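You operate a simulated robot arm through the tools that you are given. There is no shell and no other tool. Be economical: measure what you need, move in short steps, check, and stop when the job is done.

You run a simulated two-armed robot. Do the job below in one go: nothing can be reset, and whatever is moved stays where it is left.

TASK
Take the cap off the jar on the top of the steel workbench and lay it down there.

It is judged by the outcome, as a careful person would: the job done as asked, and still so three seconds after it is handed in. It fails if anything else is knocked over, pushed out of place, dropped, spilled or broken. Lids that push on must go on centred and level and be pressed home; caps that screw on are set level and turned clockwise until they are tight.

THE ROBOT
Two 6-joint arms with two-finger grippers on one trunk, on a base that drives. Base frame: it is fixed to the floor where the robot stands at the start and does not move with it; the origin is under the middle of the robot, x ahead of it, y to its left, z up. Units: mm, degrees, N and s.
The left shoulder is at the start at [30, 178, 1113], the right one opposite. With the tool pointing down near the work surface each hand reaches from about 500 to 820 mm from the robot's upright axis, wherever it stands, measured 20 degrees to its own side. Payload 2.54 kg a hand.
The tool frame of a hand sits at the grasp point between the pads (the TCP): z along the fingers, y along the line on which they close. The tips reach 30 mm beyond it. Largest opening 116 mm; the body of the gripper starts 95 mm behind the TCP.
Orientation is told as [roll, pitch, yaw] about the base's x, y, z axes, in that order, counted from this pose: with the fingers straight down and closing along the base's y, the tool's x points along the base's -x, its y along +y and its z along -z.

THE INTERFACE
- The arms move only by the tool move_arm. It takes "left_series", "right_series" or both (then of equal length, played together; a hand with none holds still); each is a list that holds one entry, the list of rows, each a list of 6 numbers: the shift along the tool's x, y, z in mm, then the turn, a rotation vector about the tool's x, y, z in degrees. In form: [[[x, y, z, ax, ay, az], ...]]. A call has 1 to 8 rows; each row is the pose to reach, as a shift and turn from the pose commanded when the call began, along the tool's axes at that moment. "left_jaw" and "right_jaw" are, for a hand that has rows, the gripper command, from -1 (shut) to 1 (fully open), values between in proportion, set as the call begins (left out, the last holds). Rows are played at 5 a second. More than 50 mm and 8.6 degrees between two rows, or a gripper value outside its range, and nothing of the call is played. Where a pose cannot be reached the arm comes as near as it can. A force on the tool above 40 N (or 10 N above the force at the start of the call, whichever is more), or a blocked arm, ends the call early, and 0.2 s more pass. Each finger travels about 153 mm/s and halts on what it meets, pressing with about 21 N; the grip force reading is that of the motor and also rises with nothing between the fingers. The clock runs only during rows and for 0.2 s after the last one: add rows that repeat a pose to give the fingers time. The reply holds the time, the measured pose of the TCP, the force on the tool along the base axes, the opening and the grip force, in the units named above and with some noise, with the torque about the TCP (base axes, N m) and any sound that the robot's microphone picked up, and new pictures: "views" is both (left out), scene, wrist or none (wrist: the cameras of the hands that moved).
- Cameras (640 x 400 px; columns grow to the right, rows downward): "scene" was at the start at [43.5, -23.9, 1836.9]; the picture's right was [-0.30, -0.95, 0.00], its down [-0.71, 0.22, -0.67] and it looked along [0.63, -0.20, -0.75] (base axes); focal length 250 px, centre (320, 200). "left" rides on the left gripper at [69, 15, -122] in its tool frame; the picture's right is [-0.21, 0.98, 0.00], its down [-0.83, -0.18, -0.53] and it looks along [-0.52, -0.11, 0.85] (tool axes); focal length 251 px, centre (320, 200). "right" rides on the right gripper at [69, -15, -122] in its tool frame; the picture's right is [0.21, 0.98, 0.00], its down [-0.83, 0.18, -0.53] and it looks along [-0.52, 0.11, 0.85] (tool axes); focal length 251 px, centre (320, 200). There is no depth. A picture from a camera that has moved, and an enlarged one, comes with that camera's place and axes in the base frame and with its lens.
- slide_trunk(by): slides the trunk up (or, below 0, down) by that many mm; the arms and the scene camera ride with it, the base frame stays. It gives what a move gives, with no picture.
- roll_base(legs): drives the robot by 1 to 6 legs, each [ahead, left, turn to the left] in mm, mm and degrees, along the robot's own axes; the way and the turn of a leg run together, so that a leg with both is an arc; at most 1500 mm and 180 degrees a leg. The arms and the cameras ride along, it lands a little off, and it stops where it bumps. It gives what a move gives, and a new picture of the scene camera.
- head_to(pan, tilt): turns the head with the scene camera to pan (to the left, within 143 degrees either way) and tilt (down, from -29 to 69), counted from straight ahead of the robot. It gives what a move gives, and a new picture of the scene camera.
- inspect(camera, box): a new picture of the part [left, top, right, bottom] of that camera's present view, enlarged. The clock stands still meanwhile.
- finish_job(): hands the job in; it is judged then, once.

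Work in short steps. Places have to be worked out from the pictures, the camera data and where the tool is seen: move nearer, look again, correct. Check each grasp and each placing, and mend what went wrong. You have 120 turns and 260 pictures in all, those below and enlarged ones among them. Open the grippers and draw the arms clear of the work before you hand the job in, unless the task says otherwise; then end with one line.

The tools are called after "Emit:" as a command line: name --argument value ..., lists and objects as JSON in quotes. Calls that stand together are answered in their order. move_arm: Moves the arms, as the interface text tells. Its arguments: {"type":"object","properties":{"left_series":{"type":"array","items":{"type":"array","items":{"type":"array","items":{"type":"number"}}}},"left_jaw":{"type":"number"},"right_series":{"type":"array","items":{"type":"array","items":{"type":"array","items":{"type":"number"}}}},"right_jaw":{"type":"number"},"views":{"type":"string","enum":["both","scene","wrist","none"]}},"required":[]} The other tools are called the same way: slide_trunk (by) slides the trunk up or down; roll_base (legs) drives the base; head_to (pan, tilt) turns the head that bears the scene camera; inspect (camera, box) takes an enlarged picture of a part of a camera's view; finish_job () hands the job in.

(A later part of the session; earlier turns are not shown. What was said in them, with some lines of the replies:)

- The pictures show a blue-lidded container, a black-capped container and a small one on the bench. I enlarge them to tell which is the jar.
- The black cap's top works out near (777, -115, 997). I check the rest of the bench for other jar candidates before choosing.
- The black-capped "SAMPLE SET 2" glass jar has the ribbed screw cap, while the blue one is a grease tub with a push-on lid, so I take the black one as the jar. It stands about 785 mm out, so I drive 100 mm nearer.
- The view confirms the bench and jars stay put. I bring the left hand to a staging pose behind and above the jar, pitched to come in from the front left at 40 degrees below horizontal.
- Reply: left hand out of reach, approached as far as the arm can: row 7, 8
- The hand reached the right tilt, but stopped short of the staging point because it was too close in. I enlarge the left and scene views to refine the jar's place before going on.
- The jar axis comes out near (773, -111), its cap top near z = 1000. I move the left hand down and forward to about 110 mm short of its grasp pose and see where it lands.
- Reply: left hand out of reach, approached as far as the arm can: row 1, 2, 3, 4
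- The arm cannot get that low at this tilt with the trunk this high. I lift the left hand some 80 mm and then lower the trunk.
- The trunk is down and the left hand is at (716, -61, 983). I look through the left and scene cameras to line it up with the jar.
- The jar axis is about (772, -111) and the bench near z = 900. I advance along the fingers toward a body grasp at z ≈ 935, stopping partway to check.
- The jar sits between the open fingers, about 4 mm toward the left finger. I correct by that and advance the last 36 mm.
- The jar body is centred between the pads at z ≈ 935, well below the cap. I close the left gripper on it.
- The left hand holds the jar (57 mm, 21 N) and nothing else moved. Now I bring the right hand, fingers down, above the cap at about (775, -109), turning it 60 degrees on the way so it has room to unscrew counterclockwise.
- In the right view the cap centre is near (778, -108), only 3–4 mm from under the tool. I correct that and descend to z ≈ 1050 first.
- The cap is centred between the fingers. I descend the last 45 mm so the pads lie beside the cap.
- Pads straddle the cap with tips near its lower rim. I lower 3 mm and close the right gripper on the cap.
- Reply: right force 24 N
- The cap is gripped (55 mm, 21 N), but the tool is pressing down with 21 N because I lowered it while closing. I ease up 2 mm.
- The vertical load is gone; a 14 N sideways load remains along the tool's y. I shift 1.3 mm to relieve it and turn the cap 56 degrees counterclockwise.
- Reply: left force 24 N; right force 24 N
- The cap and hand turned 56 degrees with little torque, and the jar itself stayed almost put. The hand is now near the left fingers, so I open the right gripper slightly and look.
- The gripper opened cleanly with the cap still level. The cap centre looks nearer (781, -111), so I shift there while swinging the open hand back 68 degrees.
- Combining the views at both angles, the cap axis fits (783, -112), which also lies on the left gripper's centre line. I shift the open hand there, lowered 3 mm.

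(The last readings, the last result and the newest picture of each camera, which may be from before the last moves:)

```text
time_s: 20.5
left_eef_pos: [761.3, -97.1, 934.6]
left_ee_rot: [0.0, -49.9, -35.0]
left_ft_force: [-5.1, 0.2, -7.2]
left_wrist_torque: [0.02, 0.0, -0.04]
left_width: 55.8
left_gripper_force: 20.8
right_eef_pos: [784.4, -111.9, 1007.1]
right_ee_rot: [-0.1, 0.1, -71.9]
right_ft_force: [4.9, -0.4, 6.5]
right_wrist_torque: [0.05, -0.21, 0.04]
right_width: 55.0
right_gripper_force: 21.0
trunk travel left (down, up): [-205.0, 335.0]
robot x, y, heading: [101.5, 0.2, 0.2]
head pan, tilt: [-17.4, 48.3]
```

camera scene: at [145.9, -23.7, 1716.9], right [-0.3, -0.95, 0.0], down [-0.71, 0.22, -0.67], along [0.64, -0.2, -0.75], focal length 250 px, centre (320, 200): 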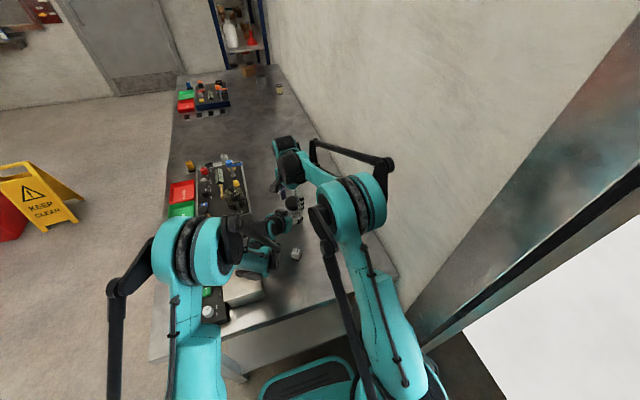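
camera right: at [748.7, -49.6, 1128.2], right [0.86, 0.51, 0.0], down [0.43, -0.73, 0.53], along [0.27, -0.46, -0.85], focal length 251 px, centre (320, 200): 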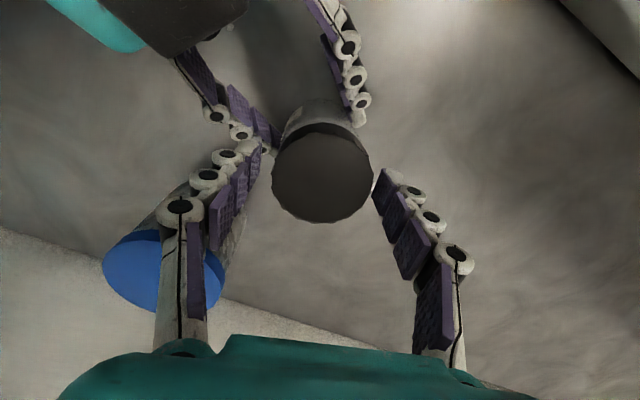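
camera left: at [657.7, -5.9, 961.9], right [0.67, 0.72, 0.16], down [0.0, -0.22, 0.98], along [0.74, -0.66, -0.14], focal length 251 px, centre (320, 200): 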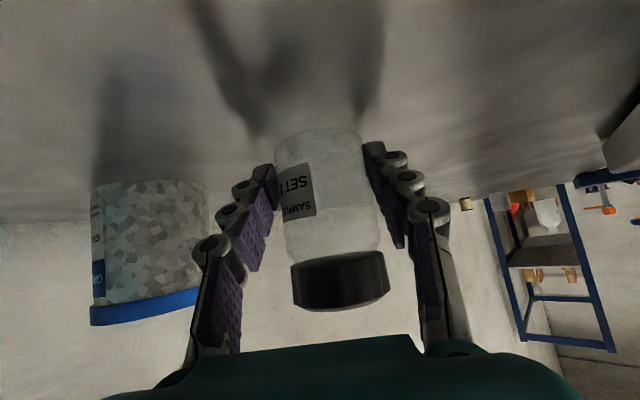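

Gripped with little side load. I turn another 68 degrees counterclockwise.

Emit:
move_arm --right_series '[[[0, 0, 0, 0, 0, -8.5], [0, 0, 0, 0, 0, -17], [0, 0, 0, 0, 0, -25.5], [0, 0, 0, 0, 0, -34], [0, 0, 0, 0, 0, -42.5], [0, 0, 0, 0, 0, -51], [0, 0, -0.5, 0, 0, -59.5], [0, 0, -0.5, 0, 0, -68]]]' --views "wrist"

Emit:
inspect --camera "left" --box '[160, 100, 480, 340]'

```text
time_s: 22.3
left_eef_pos: [762.1, -95.9, 936.3]
left_ee_rot: [0.0, -50.0, -35.0]
left_ft_force: [-2.9, -0.2, -8.7]
left_wrist_torque: [0.06, 0.2, -0.04]
left_width: 55.2
left_gripper_force: 20.9
right_eef_pos: [784.7, -111.6, 1006.0]
right_ee_rot: [0.0, 0.0, -3.9]
right_ft_force: [2.9, -0.1, 9.1]
right_wrist_torque: [0.13, -0.2, 0.0]
right_width: 54.8
right_gripper_force: 21.3
trunk travel left (down, up): [-205.0, 335.0]
robot x, y, heading: [102.7, 3.6, 0.4]
head pan, tilt: [-17.4, 48.3]
camera right: at [714.9, -120.9, 1127.9], right [-0.15, 0.99, 0.0], down [0.84, 0.13, 0.53], along [0.53, 0.08, -0.85], focal length 251 px, centre (320, 200)
```

right: 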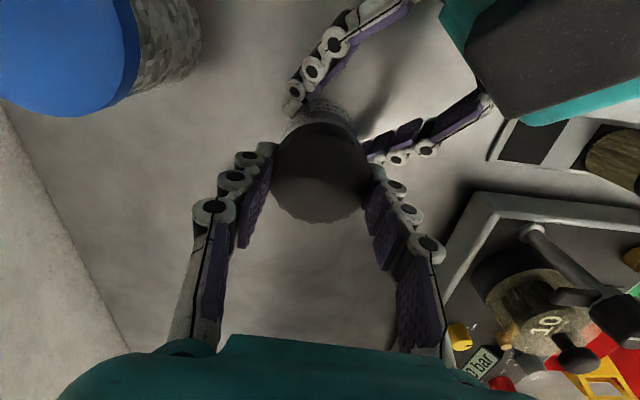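

```text
1.67 times, centred on (320, 220) of left
camera zoom: at [658.0, -5.8, 961.7], right [0.67, 0.72, 0.16], down [0.0, -0.22, 0.98], along [0.74, -0.66, -0.14], focal length 419 px, centre (320, 167)
```

zoom: 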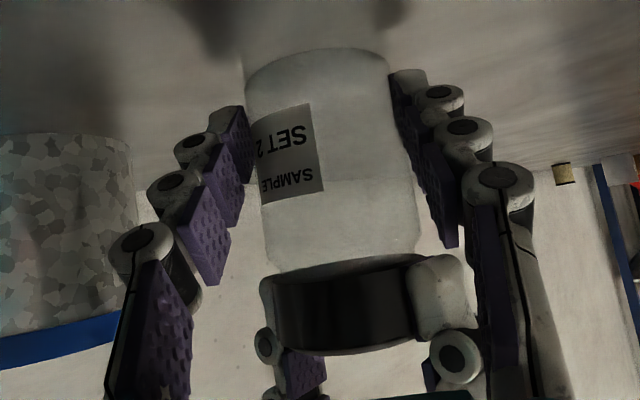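

The cap now pushes the hand upward slightly, a sign that it is rising on its thread. I release and swing back for another turn, raising the hand 1 mm.

Emit:
move_arm --right_series '[[[0, 0, 0, 0, 0, 0], [0, 0, -1, 0, 0, 8.5], [0, 0, -1, 0, 0, 17], [0, 0, -1, 0, 0, 25.5], [0, 0, -1, 0, 0, 34], [0, 0, -1, 0, 0, 42.5], [0, 0, -1, 0, 0, 51], [0, 0, -1, 0, 0, 59.5]]]' --right_jaw 0.3 --views "wrist"

Emit:
move_arm --right_series '[[[0, 0, 0, 0, 0, 8.5], [0, 0, 0, 0, 0, 8.5]]]' --views "none"

Emit:
move_arm --right_series '[[[0, 0, 0, 0, 0, 0], [0, 0, 0, 0, 0, 0], [0, 0, 0, 0, 0, 0]]]' --right_jaw -1 --views "none"

```text
time_s: 24.1
left_eef_pos: [761.5, -96.9, 935.9]
left_ee_rot: [0.0, -50.0, -35.0]
left_ft_force: [-0.1, 0.4, -0.1]
left_wrist_torque: [-0.02, 0.01, 0.01]
left_width: 55.3
left_gripper_force: 21.3
right_eef_pos: [784.0, -112.8, 1008.2]
right_ee_rot: [-0.1, 0.0, -63.7]
right_ft_force: [0.2, 0.3, -0.7]
right_wrist_torque: [0.0, -0.03, -0.01]
right_width: 75.6
right_gripper_force: 0.0
trunk travel left (down, up): [-205.0, 335.0]
robot x, y, heading: [105.2, -2.6, 0.1]
head pan, tilt: [-17.4, 48.3]
camera right: at [740.3, -55.5, 1128.7], right [0.78, 0.63, 0.0], down [0.53, -0.66, 0.53], along [0.33, -0.42, -0.85], focal length 251 px, centre (320, 200)
```

right: 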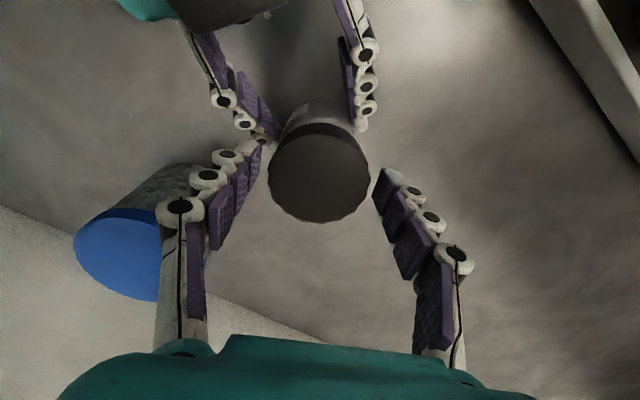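

```text
time_s: 24.7
left_eef_pos: [762.9, -97.3, 936.0]
left_ee_rot: [-0.1, -50.0, -35.0]
left_ft_force: [0.7, -0.3, 1.4]
left_wrist_torque: [-0.05, -0.01, 0.0]
left_width: 55.4
left_gripper_force: 20.7
right_eef_pos: [784.5, -111.3, 1006.5]
right_ee_rot: [0.1, -0.1, -72.0]
right_ft_force: [-0.7, 0.0, -0.3]
right_wrist_torque: [0.02, 0.03, 0.03]
right_width: 75.6
right_gripper_force: 0.0
trunk travel left (down, up): [-205.0, 335.0]
robot x, y, heading: [104.0, -1.6, -0.0]
head pan, tilt: [-17.4, 48.3]
```

```text
time_s: 25.5
left_eef_pos: [762.9, -96.4, 935.3]
left_ee_rot: [0.0, -50.1, -34.9]
left_ft_force: [10.7, 0.5, -5.4]
left_wrist_torque: [-0.03, 0.49, 0.18]
left_width: 55.3
left_gripper_force: 20.9
right_eef_pos: [783.6, -111.6, 1006.6]
right_ee_rot: [0.1, 0.1, -71.9]
right_ft_force: [-8.6, -0.5, 9.1]
right_wrist_torque: [-0.05, 0.27, 0.02]
right_width: 54.7
right_gripper_force: 20.6
trunk travel left (down, up): [-205.0, 335.0]
robot x, y, heading: [105.5, 2.3, -0.0]
head pan, tilt: [-17.4, 48.3]
```

Regripped. I turn another 68 degrees, following with a slight rise and easing 0.7 mm toward the side load.

Emit:
move_arm --right_series '[[[0, -0.7, 0, 0, 0, -8.5], [0, -0.7, 0, 0, 0, -17], [0, -0.7, -0.3, 0, 0, -25.5], [0, -0.7, -0.5, 0, 0, -34], [0, -0.7, -0.7, 0, 0, -42.5], [0, -0.7, -0.9, 0, 0, -51], [0, -0.7, -1, 0, 0, -59.5], [0, -0.7, -1, 0, 0, -68]]]' --views "none"

Emit:
inspect --camera "left" --box '[160, 100, 480, 340]'

```text
time_s: 27.3
left_eef_pos: [761.9, -97.0, 936.1]
left_ee_rot: [-0.1, -50.0, -35.0]
left_ft_force: [-1.4, 3.7, 2.3]
left_wrist_torque: [-0.27, -0.05, 0.05]
left_width: 55.3
left_gripper_force: 21.0
right_eef_pos: [783.7, -111.1, 1008.8]
right_ee_rot: [0.0, 0.0, -3.8]
right_ft_force: [2.2, -3.9, -1.3]
right_wrist_torque: [-0.02, -0.12, -0.03]
right_width: 54.7
right_gripper_force: 21.5
trunk travel left (down, up): [-205.0, 335.0]
robot x, y, heading: [103.3, 1.7, -0.0]
head pan, tilt: [-17.4, 48.3]
```

```text
1.67 times, centred on (320, 220) of left
camera zoom: at [657.8, -5.7, 961.8], right [0.67, 0.72, 0.16], down [0.0, -0.22, 0.98], along [0.74, -0.66, -0.14], focal length 419 px, centre (320, 167)
```

zoom: 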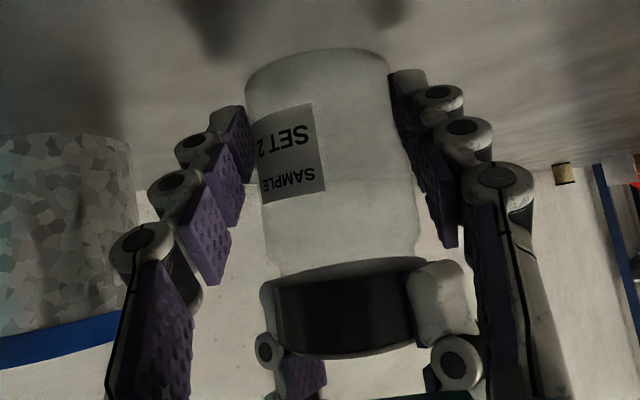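

The cap has crept away from the shoulder, about 190 degrees in. I test with a 3 mm lift and watch the force.

Emit:
move_arm --right_series '[[[0, 0, -1, 0, 0, 0], [0, 0, -2, 0, 0, 0], [0, 0, -3, 0, 0, 0]]]' --views "none"

```text
time_s: 28.1
left_eef_pos: [762.0, -96.4, 936.5]
left_ee_rot: [0.1, -50.1, -34.9]
left_ft_force: [0.3, 3.9, 15.2]
left_wrist_torque: [-0.34, -0.2, 0.11]
left_width: 55.2
left_gripper_force: 21.1
right_eef_pos: [784.6, -109.9, 1011.7]
right_ee_rot: [-0.1, 0.2, -3.9]
right_ft_force: [-1.0, -2.9, -15.7]
right_wrist_torque: [-0.19, -0.1, -0.04]
right_width: 54.9
right_gripper_force: 20.9
trunk travel left (down, up): [-205.0, 335.0]
robot x, y, heading: [103.8, 0.6, 0.2]
head pan, tilt: [-17.4, 48.3]
```

The pull reads 16 N, so the thread still holds. I release, return down 2 mm, swing back, and regrip for another turn.

Emit:
move_arm --right_series '[[[0, 0, 0, 0, 0, 0], [0, 0, 2, 0, 0, 8.5], [0, 0, 2, 0, 0, 17], [0, 0, 2, 0, 0, 25.5], [0, 0, 2, 0, 0, 34], [0, 0, 2, 0, 0, 42.5], [0, 0, 2, 0, 0, 51], [0, 0, 2, 0, 0, 59.5]]]' --right_jaw 0.3 --views "none"

Emit:
move_arm --right_series '[[[0, 0, 0, 0, 0, 8.5], [0, 0, 0, 0, 0, 8.5]]]' --views "wrist"

Emit:
move_arm --right_series '[[[0, 0, 0, 0, 0, 0], [0, 0, 0, 0, 0, 0], [0, 0, 0, 0, 0, 0]]]' --right_jaw -1 --views "none"

Emit:
move_arm --right_series '[[[0, -0.5, 0, 0, 0, -8.5], [0, -0.5, 0, 0, 0, -17], [0, -0.5, -0.3, 0, 0, -25.5], [0, -0.5, -0.5, 0, 0, -34], [0, -0.5, -0.7, 0, 0, -42.5], [0, -0.5, -0.9, 0, 0, -51], [0, -0.5, -1, 0, 0, -59.5], [0, -0.5, -1, 0, 0, -68]]]' --views "wrist"

Emit:
inspect --camera "left" --box '[160, 100, 480, 340]'

```text
time_s: 29.9
left_eef_pos: [762.2, -96.7, 935.0]
left_ee_rot: [0.0, -49.9, -34.8]
left_ft_force: [-0.6, 0.3, -0.3]
left_wrist_torque: [-0.01, 0.0, 0.03]
left_width: 54.6
left_gripper_force: 20.9
right_eef_pos: [783.6, -111.0, 1009.5]
right_ee_rot: [-0.1, 0.0, -63.6]
right_ft_force: [-0.2, 0.1, 1.1]
right_wrist_torque: [0.06, -0.01, 0.01]
right_width: 75.3
right_gripper_force: 0.1
trunk travel left (down, up): [-205.0, 335.0]
robot x, y, heading: [106.1, 2.6, 0.0]
head pan, tilt: [-17.4, 48.3]
```

```text
time_s: 30.5
left_eef_pos: [762.7, -97.0, 935.9]
left_ee_rot: [0.1, -50.0, -35.0]
left_ft_force: [-0.9, 0.2, 0.7]
left_wrist_torque: [0.02, 0.01, -0.03]
left_width: 54.7
left_gripper_force: 21.5
right_eef_pos: [782.9, -111.5, 1008.1]
right_ee_rot: [0.0, 0.1, -72.0]
right_ft_force: [0.1, 0.4, 0.0]
right_wrist_torque: [0.01, -0.01, 0.0]
right_width: 75.4
right_gripper_force: 0.1
trunk travel left (down, up): [-205.0, 335.0]
robot x, y, heading: [103.2, -0.2, 0.4]
head pan, tilt: [-17.4, 48.3]
camera right: at [748.7, -49.2, 1130.2], right [0.86, 0.51, 0.0], down [0.43, -0.73, 0.53], along [0.27, -0.46, -0.85], focal length 251 px, centre (320, 200)
```

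right: 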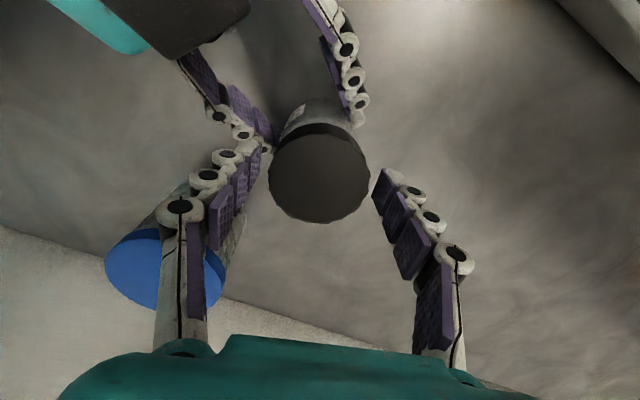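

```text
time_s: 31.3
left_eef_pos: [762.6, -97.2, 935.2]
left_ee_rot: [0.0, -50.1, -34.9]
left_ft_force: [6.6, 2.4, -6.7]
left_wrist_torque: [0.0, 0.51, 0.12]
left_width: 54.7
left_gripper_force: 21.0
right_eef_pos: [784.0, -112.0, 1009.1]
right_ee_rot: [-0.1, -0.1, -71.8]
right_ft_force: [-7.2, -1.0, 6.1]
right_wrist_torque: [0.02, 0.23, 0.0]
right_width: 55.0
right_gripper_force: 20.7
trunk travel left (down, up): [-205.0, 335.0]
robot x, y, heading: [104.6, 2.1, 0.0]
head pan, tilt: [-17.4, 48.3]
```

```text
time_s: 33.1
left_eef_pos: [760.3, -97.7, 936.8]
left_ee_rot: [-0.1, -50.0, -35.0]
left_ft_force: [-0.6, 0.7, -1.1]
left_wrist_torque: [0.01, -0.01, -0.01]
left_width: 54.5
left_gripper_force: 21.4
right_eef_pos: [782.8, -112.4, 1011.8]
right_ee_rot: [0.0, 0.0, -3.8]
right_ft_force: [-0.3, 0.1, -0.3]
right_wrist_torque: [0.01, -0.01, 0.01]
right_width: 55.1
right_gripper_force: 21.0
trunk travel left (down, up): [-205.0, 335.0]
robot x, y, heading: [102.9, 1.7, 0.2]
head pan, tilt: [-17.4, 48.3]
camera right: at [714.4, -121.2, 1132.5], right [-0.15, 0.99, 0.0], down [0.84, 0.13, 0.53], along [0.53, 0.08, -0.85], focal length 251 px, centre (320, 200)
```

right: 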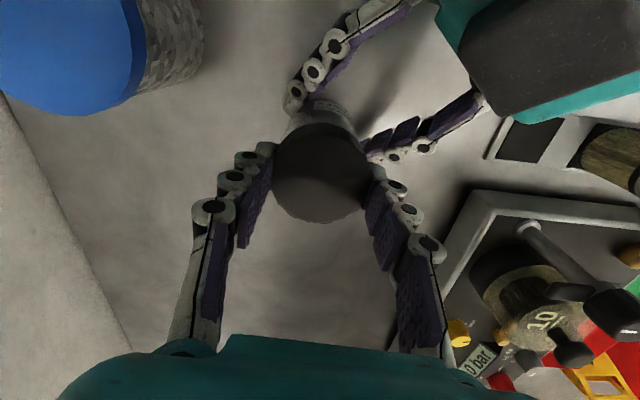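

```text
1.67 times, centred on (320, 220) of left
camera zoom: at [657.9, -5.8, 961.7], right [0.67, 0.72, 0.16], down [0.0, -0.22, 0.98], along [0.74, -0.66, -0.14], focal length 419 px, centre (320, 167)
```

zoom: 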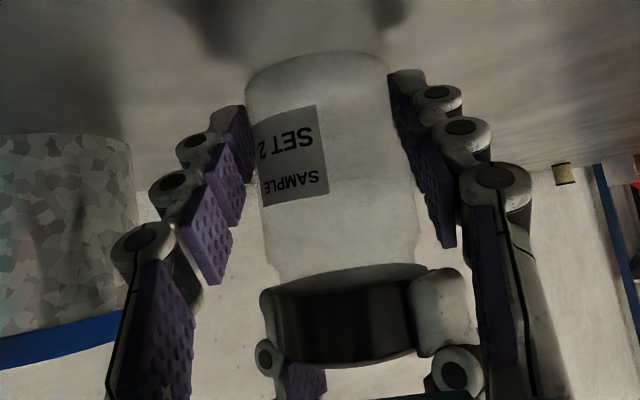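

All forces dropped to zero at the end of that turn, so the cap seems free. I test with a 4 mm lift.

Emit:
move_arm --right_series '[[[0, 0, -1.5, 0, 0, 0], [0, 0, -3, 0, 0, 0], [0, 0, -4, 0, 0, 0]]]' --views "none"

Emit:
inspect --camera "left" --box '[160, 100, 480, 340]'

```text
time_s: 33.9
left_eef_pos: [761.8, -96.9, 936.2]
left_ee_rot: [0.1, -50.0, -34.9]
left_ft_force: [-0.4, 0.9, -0.5]
left_wrist_torque: [-0.02, 0.02, -0.01]
left_width: 54.5
left_gripper_force: 20.9
right_eef_pos: [782.6, -113.2, 1014.2]
right_ee_rot: [0.1, 0.0, -4.0]
right_ft_force: [-0.2, -0.3, -0.4]
right_wrist_torque: [-0.02, -0.04, 0.03]
right_width: 55.1
right_gripper_force: 21.2
trunk travel left (down, up): [-205.0, 335.0]
robot x, y, heading: [101.9, -2.1, 0.0]
head pan, tilt: [-17.4, 48.3]
```

```text
1.67 times, centred on (320, 220) of left
camera zoom: at [657.9, -5.8, 961.7], right [0.67, 0.72, 0.16], down [0.0, -0.22, 0.98], along [0.74, -0.66, -0.14], focal length 419 px, centre (320, 167)
```

zoom: 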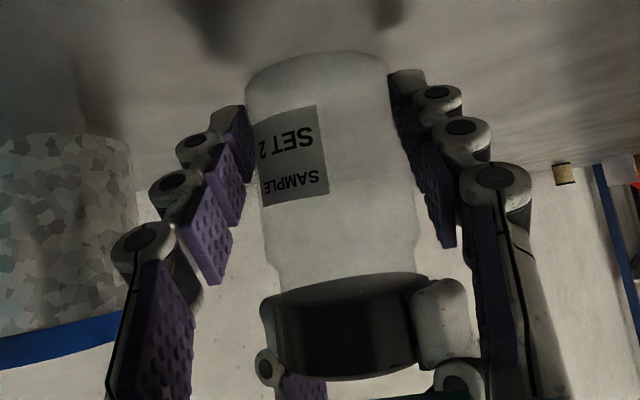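

The cap lifts freely and the threaded neck shows below it. I raise it straight up another 100 mm.

Emit:
move_arm --right_series '[[[0, 0, -20, 0, 0, 0], [0, 0, -45, 0, 0, 0], [0, 0, -75, 0, 0, 0], [0, 0, -100, 0, 0, 0]]]' --views "both"

Emit:
inspect --camera "scene" --box '[230, 150, 390, 270]'

```text
time_s: 34.9
left_eef_pos: [760.3, -96.5, 936.5]
left_ee_rot: [0.0, -49.9, -35.0]
left_ft_force: [1.0, 0.1, 0.7]
left_wrist_torque: [0.02, 0.01, 0.02]
left_width: 54.8
left_gripper_force: 20.9
right_eef_pos: [779.3, -111.4, 1111.2]
right_ee_rot: [0.0, 0.0, -3.9]
right_ft_force: [-0.2, 0.9, 1.1]
right_wrist_torque: [0.0, 0.0, 0.0]
right_width: 55.2
right_gripper_force: 20.6
trunk travel left (down, up): [-205.0, 335.0]
robot x, y, heading: [103.9, -1.0, 0.3]
head pan, tilt: [-17.4, 48.3]
camera scene: at [146.0, -23.7, 1716.9], right [-0.3, -0.95, 0.0], down [-0.71, 0.22, -0.67], along [0.63, -0.2, -0.75], focal length 250 px, centre (320, 200)
camera right: at [710.7, -120.5, 1234.1], right [-0.15, 0.99, 0.0], down [0.84, 0.12, 0.53], along [0.53, 0.08, -0.85], focal length 251 px, centre (320, 200)
```

scene: 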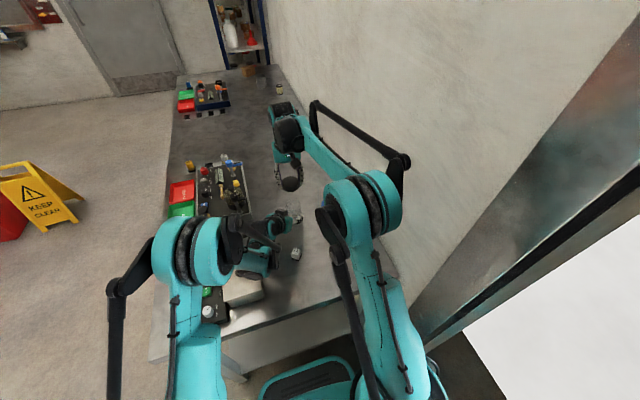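
right: 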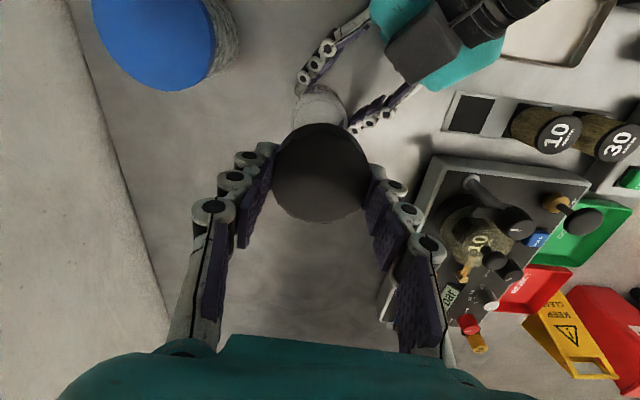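

```text
3.33 times, centred on (310, 210) of scene
camera zoom: at [146.0, -23.7, 1716.9], right [-0.3, -0.95, 0.0], down [-0.71, 0.22, -0.67], along [0.63, -0.2, -0.75], focal length 835 px, centre (353, 167)
```

zoom: 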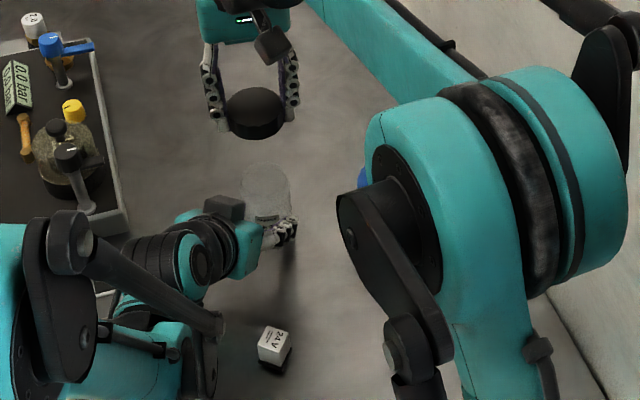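

The cap is off and held high, and the open jar stands in the left hand. I open the left gripper to free the jar and check that it stands before backing away.

Emit:
move_arm --left_series '[[[0, 0, 0, 0, 0, 0], [0, 0, 0, 0, 0, 0], [0, 0, 0, 0, 0, 0]]]' --left_jaw 0.6 --views "wrist"

```text
time_s: 35.7
left_eef_pos: [761.5, -96.4, 935.0]
left_ee_rot: [0.0, -50.0, -34.9]
left_ft_force: [0.0, 0.4, -0.2]
left_wrist_torque: [0.02, 0.01, -0.01]
left_width: 92.8
left_gripper_force: 0.0
right_eef_pos: [779.5, -110.7, 1112.3]
right_ee_rot: [0.0, 0.1, -3.9]
right_ft_force: [-0.2, -0.3, 0.6]
right_wrist_torque: [-0.01, -0.01, -0.02]
right_width: 55.0
right_gripper_force: 20.9
trunk travel left (down, up): [-205.0, 335.0]
robot x, y, heading: [105.9, 1.5, -0.1]
head pan, tilt: [-17.4, 48.3]
camera left: at [657.8, -5.8, 961.8], right [0.67, 0.72, 0.16], down [0.0, -0.22, 0.98], along [0.74, -0.66, -0.14], focal length 251 px, centre (320, 200)
```

left: 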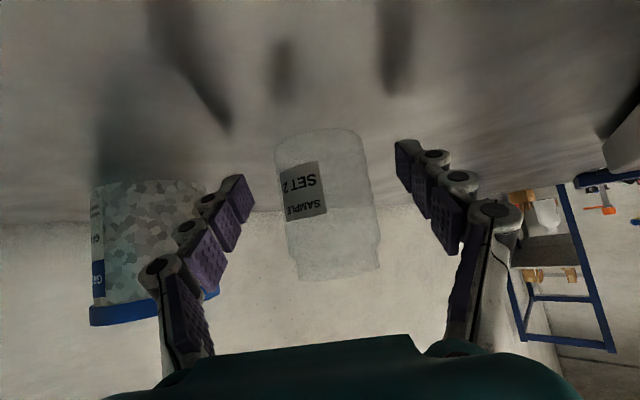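

The jar stands upright and clear of both fingers. I back the left hand out along its fingers and then lift it up and away.

Emit:
move_arm --left_series '[[[0, 0, -25, 0, 0, 0], [0, 0, -55, 0, 0, 0], [0, 0, -85, 0, 0, 0], [-19, 0, -111, 0, 0, 0], [-48, 0, -135, 0, 0, 0], [-77, 0, -160, 0, 0, 0]]]' --views "both"

Emit:
inspect --camera "scene" --box '[230, 150, 390, 270]'

```text
time_s: 37.1
left_eef_pos: [704.2, -53.2, 1098.6]
left_ee_rot: [0.0, -50.0, -34.9]
left_ft_force: [-0.4, -0.1, -0.5]
left_wrist_torque: [0.02, 0.01, -0.01]
left_width: 92.8
left_gripper_force: 0.0
right_eef_pos: [780.1, -111.2, 1112.4]
right_ee_rot: [0.0, 0.1, -3.8]
right_ft_force: [-0.6, 1.1, 0.6]
right_wrist_torque: [0.01, 0.0, 0.02]
right_width: 55.3
right_gripper_force: 20.8
trunk travel left (down, up): [-205.0, 335.0]
robot x, y, heading: [103.8, 2.1, 0.1]
head pan, tilt: [-17.4, 48.3]
camera scene: at [144.8, -23.5, 1716.9], right [-0.3, -0.95, 0.0], down [-0.71, 0.22, -0.67], along [0.64, -0.2, -0.75], focal length 250 px, centre (320, 200)
camera left: at [599.7, 37.9, 1124.6], right [0.67, 0.72, 0.16], down [0.0, -0.22, 0.98], along [0.74, -0.66, -0.14], focal length 251 px, centre (320, 200)
```

scene: 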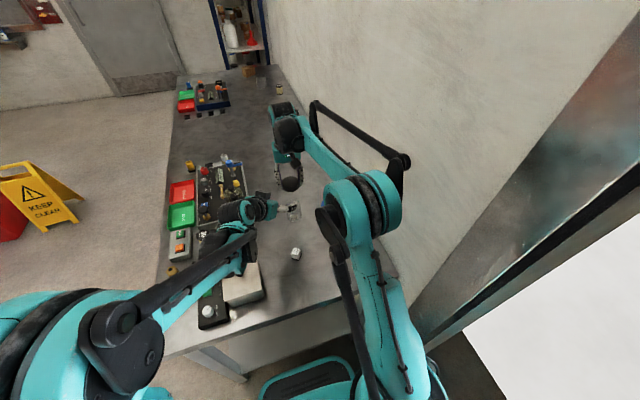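
left: 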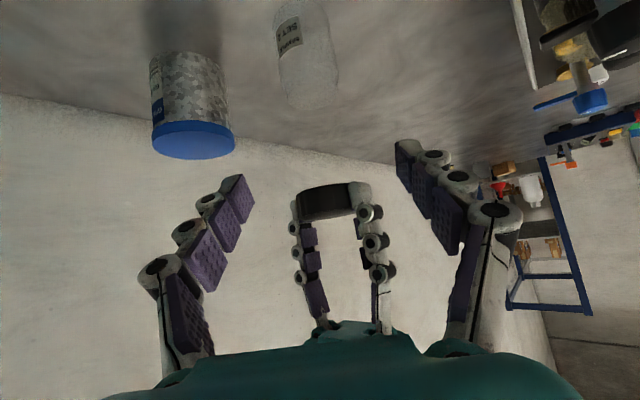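

```text
3.33 times, centred on (310, 210) of scene
camera zoom: at [144.8, -23.5, 1716.9], right [-0.3, -0.95, 0.0], down [-0.71, 0.22, -0.67], along [0.64, -0.2, -0.75], focal length 835 px, centre (353, 167)
```

zoom: 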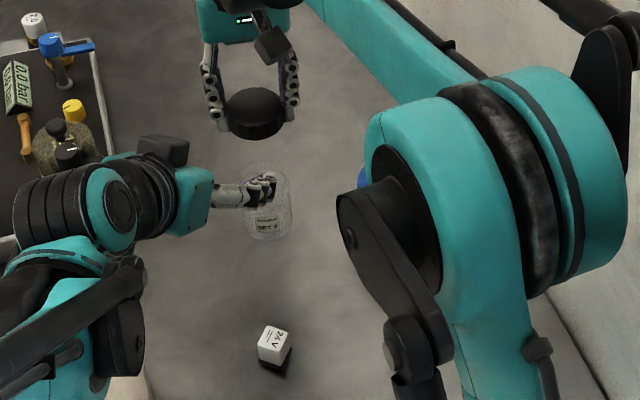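

The left hand is clear. I draw it farther back and carry the cap over the open spot at about (860, -200), well away from jar and tub.

Emit:
move_arm --left_series '[[[10, 7.5, -37, 0, 0, 0], [20, 15, -74, 0, 0, 0], [30, 22, -110, 0, 0, 0], [40, 30, -147, 0, 0, 0], [50, 37, -184, 0, 0, 0]]]' --right_series '[[[-17, -17, 0, 0, 0, 0], [-34, -34, 0, 0, 0, 0], [-51, -51, 0, 0, 0, 0], [-68, -67, 0, 0, 0, 0], [-86, -83.5, 0, 0, 0, 0]]]' --views "both"

```text
time_s: 38.3
left_eef_pos: [580.1, 73.7, 1174.3]
left_ee_rot: [0.1, -50.0, -35.0]
left_ft_force: [0.0, 0.3, 0.6]
left_wrist_torque: [0.03, -0.02, -0.02]
left_width: 92.9
left_gripper_force: 0.1
right_eef_pos: [858.4, -201.4, 1115.0]
right_ee_rot: [0.0, 0.0, -4.0]
right_ft_force: [0.4, 0.2, -0.1]
right_wrist_torque: [0.01, -0.01, -0.01]
right_width: 55.3
right_gripper_force: 20.6
trunk travel left (down, up): [-205.0, 335.0]
robot x, y, heading: [105.8, 2.8, 0.2]
head pan, tilt: [-17.4, 48.3]
camera scene: at [145.1, -24.1, 1716.9], right [-0.3, -0.95, 0.0], down [-0.71, 0.22, -0.67], along [0.64, -0.2, -0.75], focal length 250 px, centre (320, 200)
camera right: at [789.9, -211.0, 1237.2], right [-0.15, 0.99, 0.0], down [0.84, 0.12, 0.53], along [0.53, 0.08, -0.85], focal length 251 px, centre (320, 200)
camera left: at [475.3, 164.8, 1199.9], right [0.67, 0.72, 0.16], down [0.0, -0.22, 0.98], along [0.74, -0.66, -0.14], focal length 251 px, centre (320, 200)
```

scene: 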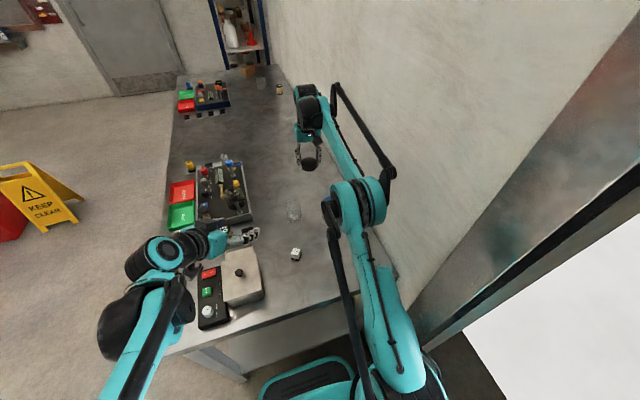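
right: 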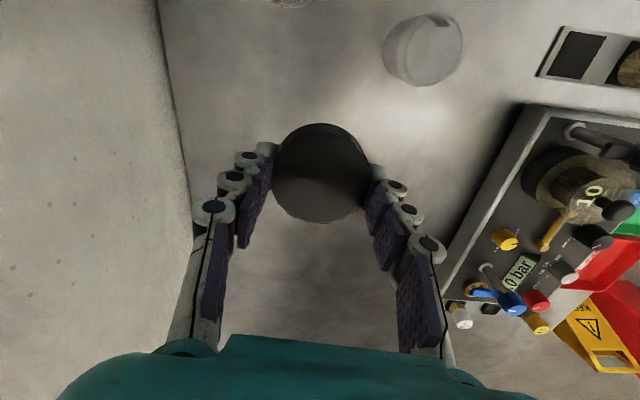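
left: 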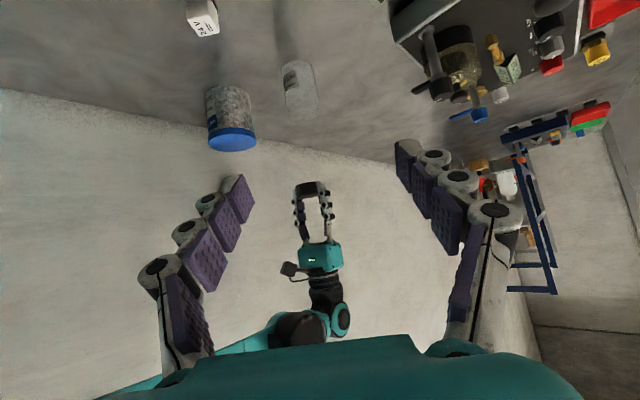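

The spot beneath is clear bench. I lower the cap to about 25 mm above the surface first.

Emit:
move_arm --right_series '[[[0, 0, 35, 0, 0, 0], [0, 0, 70, 0, 0, 0], [0, 0, 105, 0, 0, 0], [0, 0, 135, 0, 0, 0], [0, 0, 155, 0, 0, 0], [0, 0, 155, 0, 0, 0]]]' --views "both"

Emit:
inspect --camera "left" --box '[170, 40, 410, 190]'

```text
time_s: 39.7
left_eef_pos: [579.8, 74.1, 1174.7]
left_ee_rot: [0.1, -49.9, -35.1]
left_ft_force: [-0.7, -0.2, -0.6]
left_wrist_torque: [-0.01, 0.0, 0.01]
left_width: 92.7
left_gripper_force: 0.1
right_eef_pos: [860.7, -202.6, 961.3]
right_ee_rot: [-0.1, 0.0, -3.9]
right_ft_force: [0.4, -0.4, -0.4]
right_wrist_torque: [-0.01, -0.03, 0.01]
right_width: 55.4
right_gripper_force: 21.2
trunk travel left (down, up): [-205.0, 335.0]
robot x, y, heading: [101.1, 1.3, -0.1]
head pan, tilt: [-17.4, 48.3]
camera scene: at [145.8, -23.7, 1716.9], right [-0.3, -0.95, 0.0], down [-0.71, 0.22, -0.67], along [0.64, -0.2, -0.75], focal length 250 px, centre (320, 200)
camera right: at [791.7, -210.5, 1082.9], right [-0.15, 0.99, 0.0], down [0.84, 0.12, 0.53], along [0.53, 0.08, -0.85], focal length 251 px, centre (320, 200)
```

scene: 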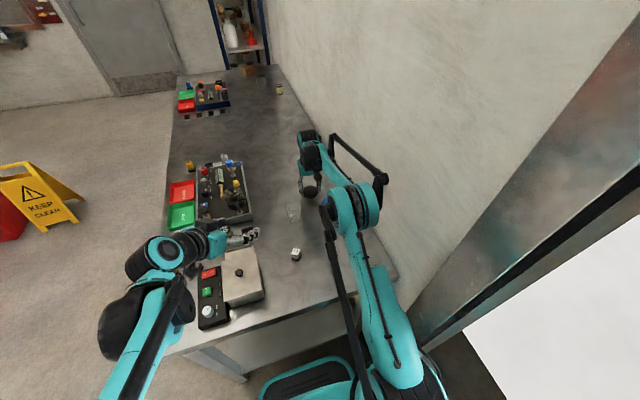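
right: 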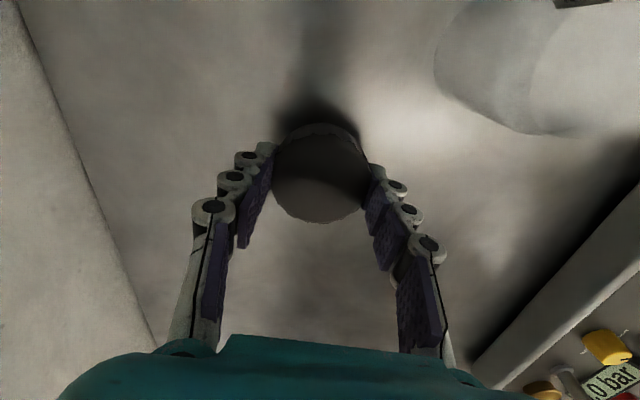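

```text
2.67 times, centred on (290, 115) of left
camera zoom: at [476.0, 164.8, 1199.5], right [0.67, 0.72, 0.16], down [0.0, -0.22, 0.98], along [0.74, -0.66, -0.14], focal length 670 px, centre (400, 427)
```

zoom: 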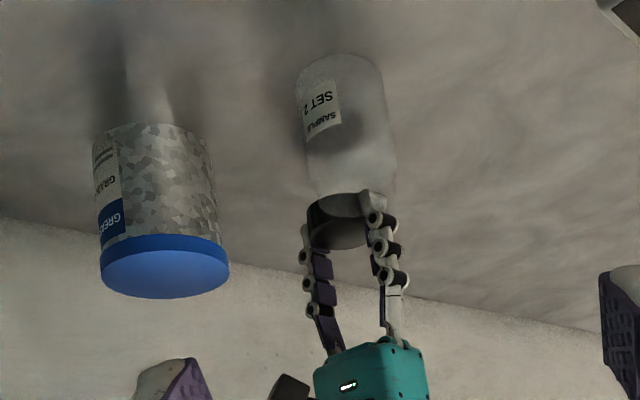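

Clear all round. I lower on in small steps, watching for contact force.

Emit:
move_arm --right_series '[[[0, 0, 5, 0, 0, 0], [0, 0, 10, 0, 0, 0], [0, 0, 14, 0, 0, 0], [0, 0, 18, 0, 0, 0], [0, 0, 20, 0, 0, 0], [0, 0, 22, 0, 0, 0], [0, 0, 22, 0, 0, 0]]]' --views "wrist"

Emit:
inspect --camera "left" --box '[170, 40, 410, 190]'

```text
time_s: 41.3
left_eef_pos: [580.4, 72.0, 1173.7]
left_ee_rot: [0.0, -50.0, -34.9]
left_ft_force: [0.2, -0.1, 0.4]
left_wrist_torque: [0.02, 0.01, 0.0]
left_width: 92.8
left_gripper_force: 0.2
right_eef_pos: [862.3, -200.1, 937.9]
right_ee_rot: [-0.1, 0.1, -3.9]
right_ft_force: [0.7, 0.7, 0.0]
right_wrist_torque: [0.0, 0.01, -0.03]
right_width: 55.2
right_gripper_force: 21.3
trunk travel left (down, up): [-205.0, 335.0]
robot x, y, heading: [100.4, -0.1, -0.1]
head pan, tilt: [-17.4, 48.3]
camera right: at [792.9, -209.0, 1059.6], right [-0.15, 0.99, 0.0], down [0.84, 0.12, 0.53], along [0.53, 0.08, -0.85], focal length 251 px, centre (320, 200)
```

right: 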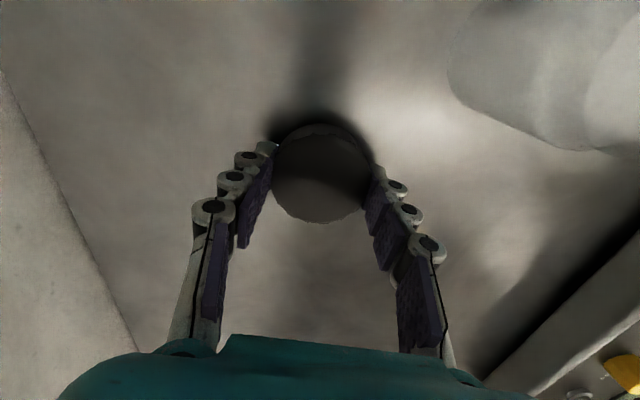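

```text
2.67 times, centred on (290, 115) of left
camera zoom: at [476.3, 164.8, 1199.4], right [0.67, 0.72, 0.16], down [0.0, -0.22, 0.98], along [0.74, -0.66, -0.14], focal length 670 px, centre (400, 427)
```

zoom: 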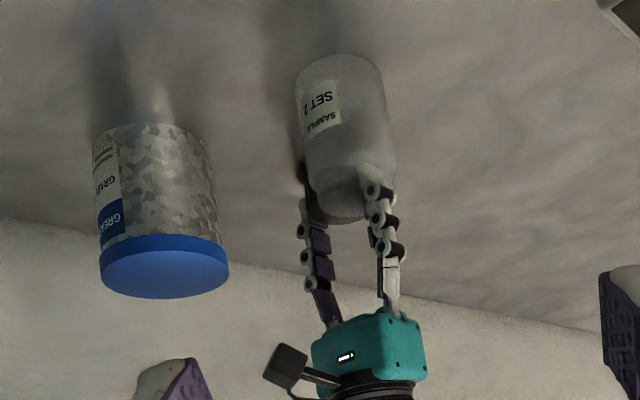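

No contact yet at z = 938. I go on in 1.5 mm steps.

Emit:
move_arm --right_series '[[[0, 0, 1.5, 0, 0, 0], [0, 0, 3, 0, 0, 0], [0, 0, 4.5, 0, 0, 0], [0, 0, 6, 0, 0, 0], [0, 0, 6, 0, 0, 0]]]' --views "wrist"

```text
time_s: 42.5
left_eef_pos: [581.0, 73.8, 1173.6]
left_ee_rot: [0.0, -49.9, -35.0]
left_ft_force: [-0.3, -0.2, 0.2]
left_wrist_torque: [-0.02, -0.01, -0.04]
left_width: 92.8
left_gripper_force: 0.1
right_eef_pos: [862.3, -199.8, 932.9]
right_ee_rot: [-0.1, -0.1, -3.8]
right_ft_force: [0.0, -0.1, 0.4]
right_wrist_torque: [-0.04, 0.01, 0.0]
right_width: 55.1
right_gripper_force: 21.0
trunk travel left (down, up): [-205.0, 335.0]
robot x, y, heading: [106.0, 2.5, 0.1]
head pan, tilt: [-17.4, 48.3]
camera right: at [793.3, -209.6, 1053.6], right [-0.15, 0.99, 0.0], down [0.84, 0.12, 0.53], along [0.53, 0.08, -0.85], focal length 251 px, centre (320, 200)
```

right: 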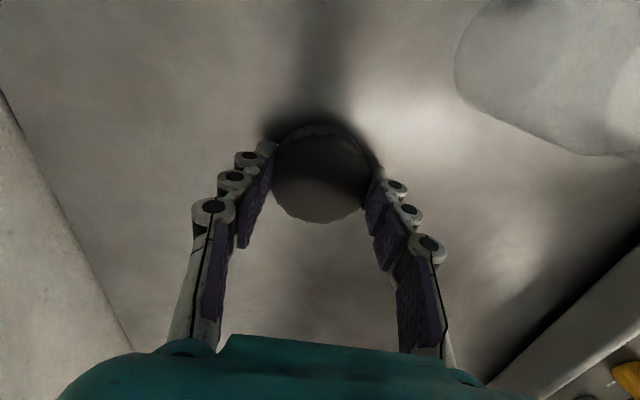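

Still no load at z ≈ 932. Another few 1.5 mm steps.

Emit:
move_arm --right_series '[[[0, 0, 1.5, 0, 0, 0], [0, 0, 3, 0, 0, 0], [0, 0, 4.5, 0, 0, 0], [0, 0, 4.5, 0, 0, 0]]]' --views "none"

```text
time_s: 43.5
left_eef_pos: [578.6, 73.6, 1173.7]
left_ee_rot: [0.1, -50.0, -35.0]
left_ft_force: [0.9, -0.3, -0.5]
left_wrist_torque: [0.03, -0.01, 0.0]
left_width: 93.0
left_gripper_force: 0.1
right_eef_pos: [863.9, -201.6, 929.7]
right_ee_rot: [-0.1, -0.2, -3.8]
right_ft_force: [11.2, -1.6, 20.3]
right_wrist_torque: [0.11, -0.27, -0.07]
right_width: 55.4
right_gripper_force: 20.9
trunk travel left (down, up): [-205.0, 335.0]
robot x, y, heading: [103.9, -0.8, -0.1]
head pan, tilt: [-17.4, 48.3]
```

Contact at z ≈ 929 with 20 N. I ease up 1 mm, and then open gently.

Emit:
move_arm --right_series '[[[0, 0, -0.6, 0, 0, 0], [0, 0, -1.2, 0, 0, 0], [0, 0, -1.2, 0, 0, 0]]]' --views "none"

Emit:
move_arm --right_series '[[[0, 0, 0, 0, 0, 0], [0, 0, 0, 0, 0, 0], [0, 0, 0, 0, 0, 0]]]' --right_jaw 0.4 --views "wrist"

```text
time_s: 44.3
left_eef_pos: [579.0, 72.8, 1174.5]
left_ee_rot: [0.0, -50.0, -34.9]
left_ft_force: [0.5, 0.7, -0.5]
left_wrist_torque: [0.04, 0.01, -0.05]
left_width: 92.6
left_gripper_force: 0.0
right_eef_pos: [863.9, -200.6, 928.5]
right_ee_rot: [0.0, 0.0, -4.0]
right_ft_force: [0.8, -0.5, 9.1]
right_wrist_torque: [0.02, -0.05, 0.01]
right_width: 55.5
right_gripper_force: 21.3
trunk travel left (down, up): [-205.0, 335.0]
robot x, y, heading: [105.4, -1.8, 0.2]
head pan, tilt: [-17.4, 48.3]
```

```text
time_s: 45.1
left_eef_pos: [579.3, 73.3, 1173.0]
left_ee_rot: [0.0, -50.0, -35.1]
left_ft_force: [0.3, 0.7, 0.3]
left_wrist_torque: [0.03, -0.02, 0.05]
left_width: 92.8
left_gripper_force: 0.2
right_eef_pos: [862.9, -200.9, 927.2]
right_ee_rot: [0.0, -0.1, -3.9]
right_ft_force: [-0.6, -0.4, 0.0]
right_wrist_torque: [0.02, 0.03, 0.02]
right_width: 81.4
right_gripper_force: 0.0
trunk travel left (down, up): [-205.0, 335.0]
robot x, y, heading: [101.0, -1.8, 0.1]
head pan, tilt: [-17.4, 48.3]
camera right: at [794.0, -209.9, 1049.9], right [-0.15, 0.99, 0.0], down [0.84, 0.12, 0.53], along [0.53, 0.08, -0.85], focal length 251 px, centre (320, 200)
```

right: 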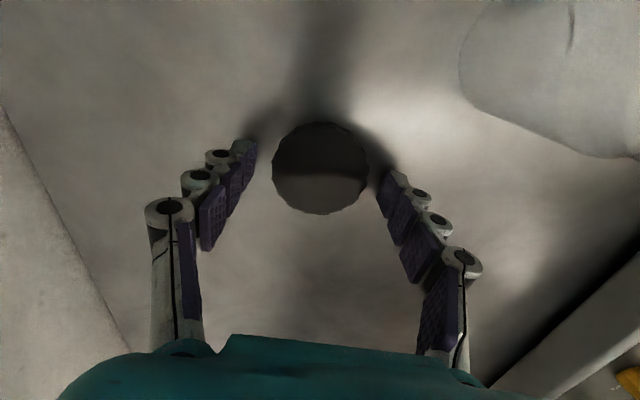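

The cap lies free on the bench between the fingers. I raise the right hand straight up, well clear.

Emit:
move_arm --right_series '[[[0, 0, -20, 0, 0, 0], [0, 0, -50, 0, 0, 0], [0, 0, -90, 0, 0, 0], [0, 0, -130, 0, 0, 0], [0, 0, -170, 0, 0, 0], [0, 0, -210, 0, 0, 0]]]' --views "both"

Emit:
inspect --camera "left" --box '[170, 40, 410, 190]'

Emit:
inspect --camera "scene" --box '[160, 140, 400, 320]'

```text
time_s: 46.5
left_eef_pos: [579.6, 74.0, 1173.8]
left_ee_rot: [0.0, -49.9, -35.0]
left_ft_force: [-0.1, -0.1, -0.3]
left_wrist_torque: [0.0, 0.0, 0.01]
left_width: 92.9
left_gripper_force: 0.1
right_eef_pos: [863.2, -196.5, 1135.5]
right_ee_rot: [0.0, 0.1, -3.8]
right_ft_force: [-0.7, 0.2, 0.7]
right_wrist_torque: [-0.04, 0.01, -0.03]
right_width: 81.3
right_gripper_force: 0.1
trunk travel left (down, up): [-205.0, 335.0]
robot x, y, heading: [101.6, -0.3, -0.0]
head pan, tilt: [-17.4, 48.3]
camera scene: at [145.9, -23.5, 1716.9], right [-0.3, -0.95, 0.0], down [-0.71, 0.22, -0.67], along [0.64, -0.2, -0.75], focal length 250 px, centre (320, 200)
camera right: at [793.1, -205.2, 1257.1], right [-0.15, 0.99, 0.0], down [0.84, 0.12, 0.53], along [0.53, 0.08, -0.85], focal length 251 px, centre (320, 200)
```

scene: 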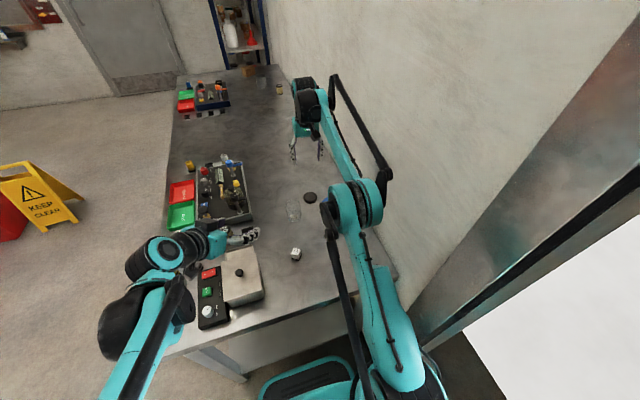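
right: 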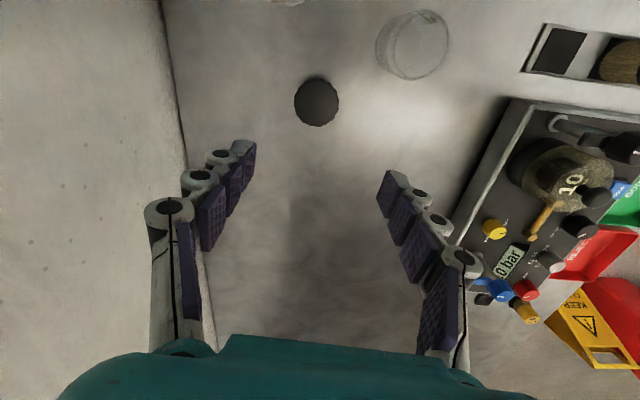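

```text
2.67 times, centred on (290, 115) of left
camera zoom: at [476.1, 164.9, 1199.4], right [0.67, 0.72, 0.16], down [0.0, -0.22, 0.98], along [0.74, -0.66, -0.14], focal length 670 px, centre (400, 427)
```

zoom: 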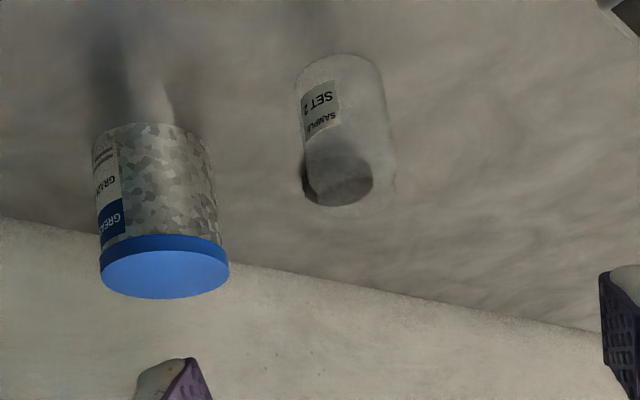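

```text
2.22 times, centred on (280, 230) of scene
camera zoom: at [145.9, -23.5, 1716.9], right [-0.3, -0.95, 0.0], down [-0.71, 0.22, -0.67], along [0.64, -0.2, -0.75], focal length 556 px, centre (409, 133)
```

zoom: 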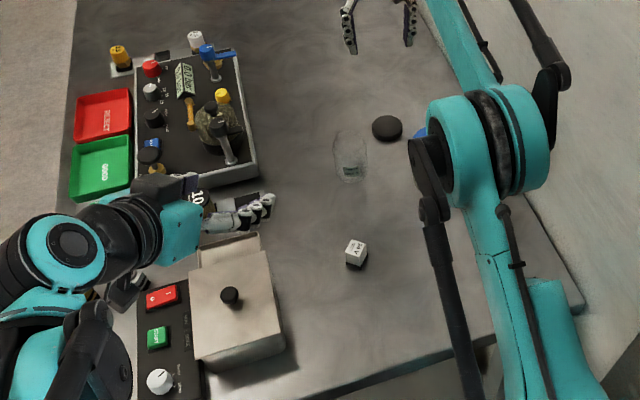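

The cap lies flat on the bench beside the upright open jar. Tub, block and panels are where they were, and both hands are open and clear, so I hand the job in.

Emit:
finish_job

```text
The job is handed in.
```

I unscrewed the cap from the sample jar ("SAMPLE SET 2"), which I took to be the jar meant, and laid it flat on the workbench; the open jar stands upright, nothing else was moved, and the job is handed in.
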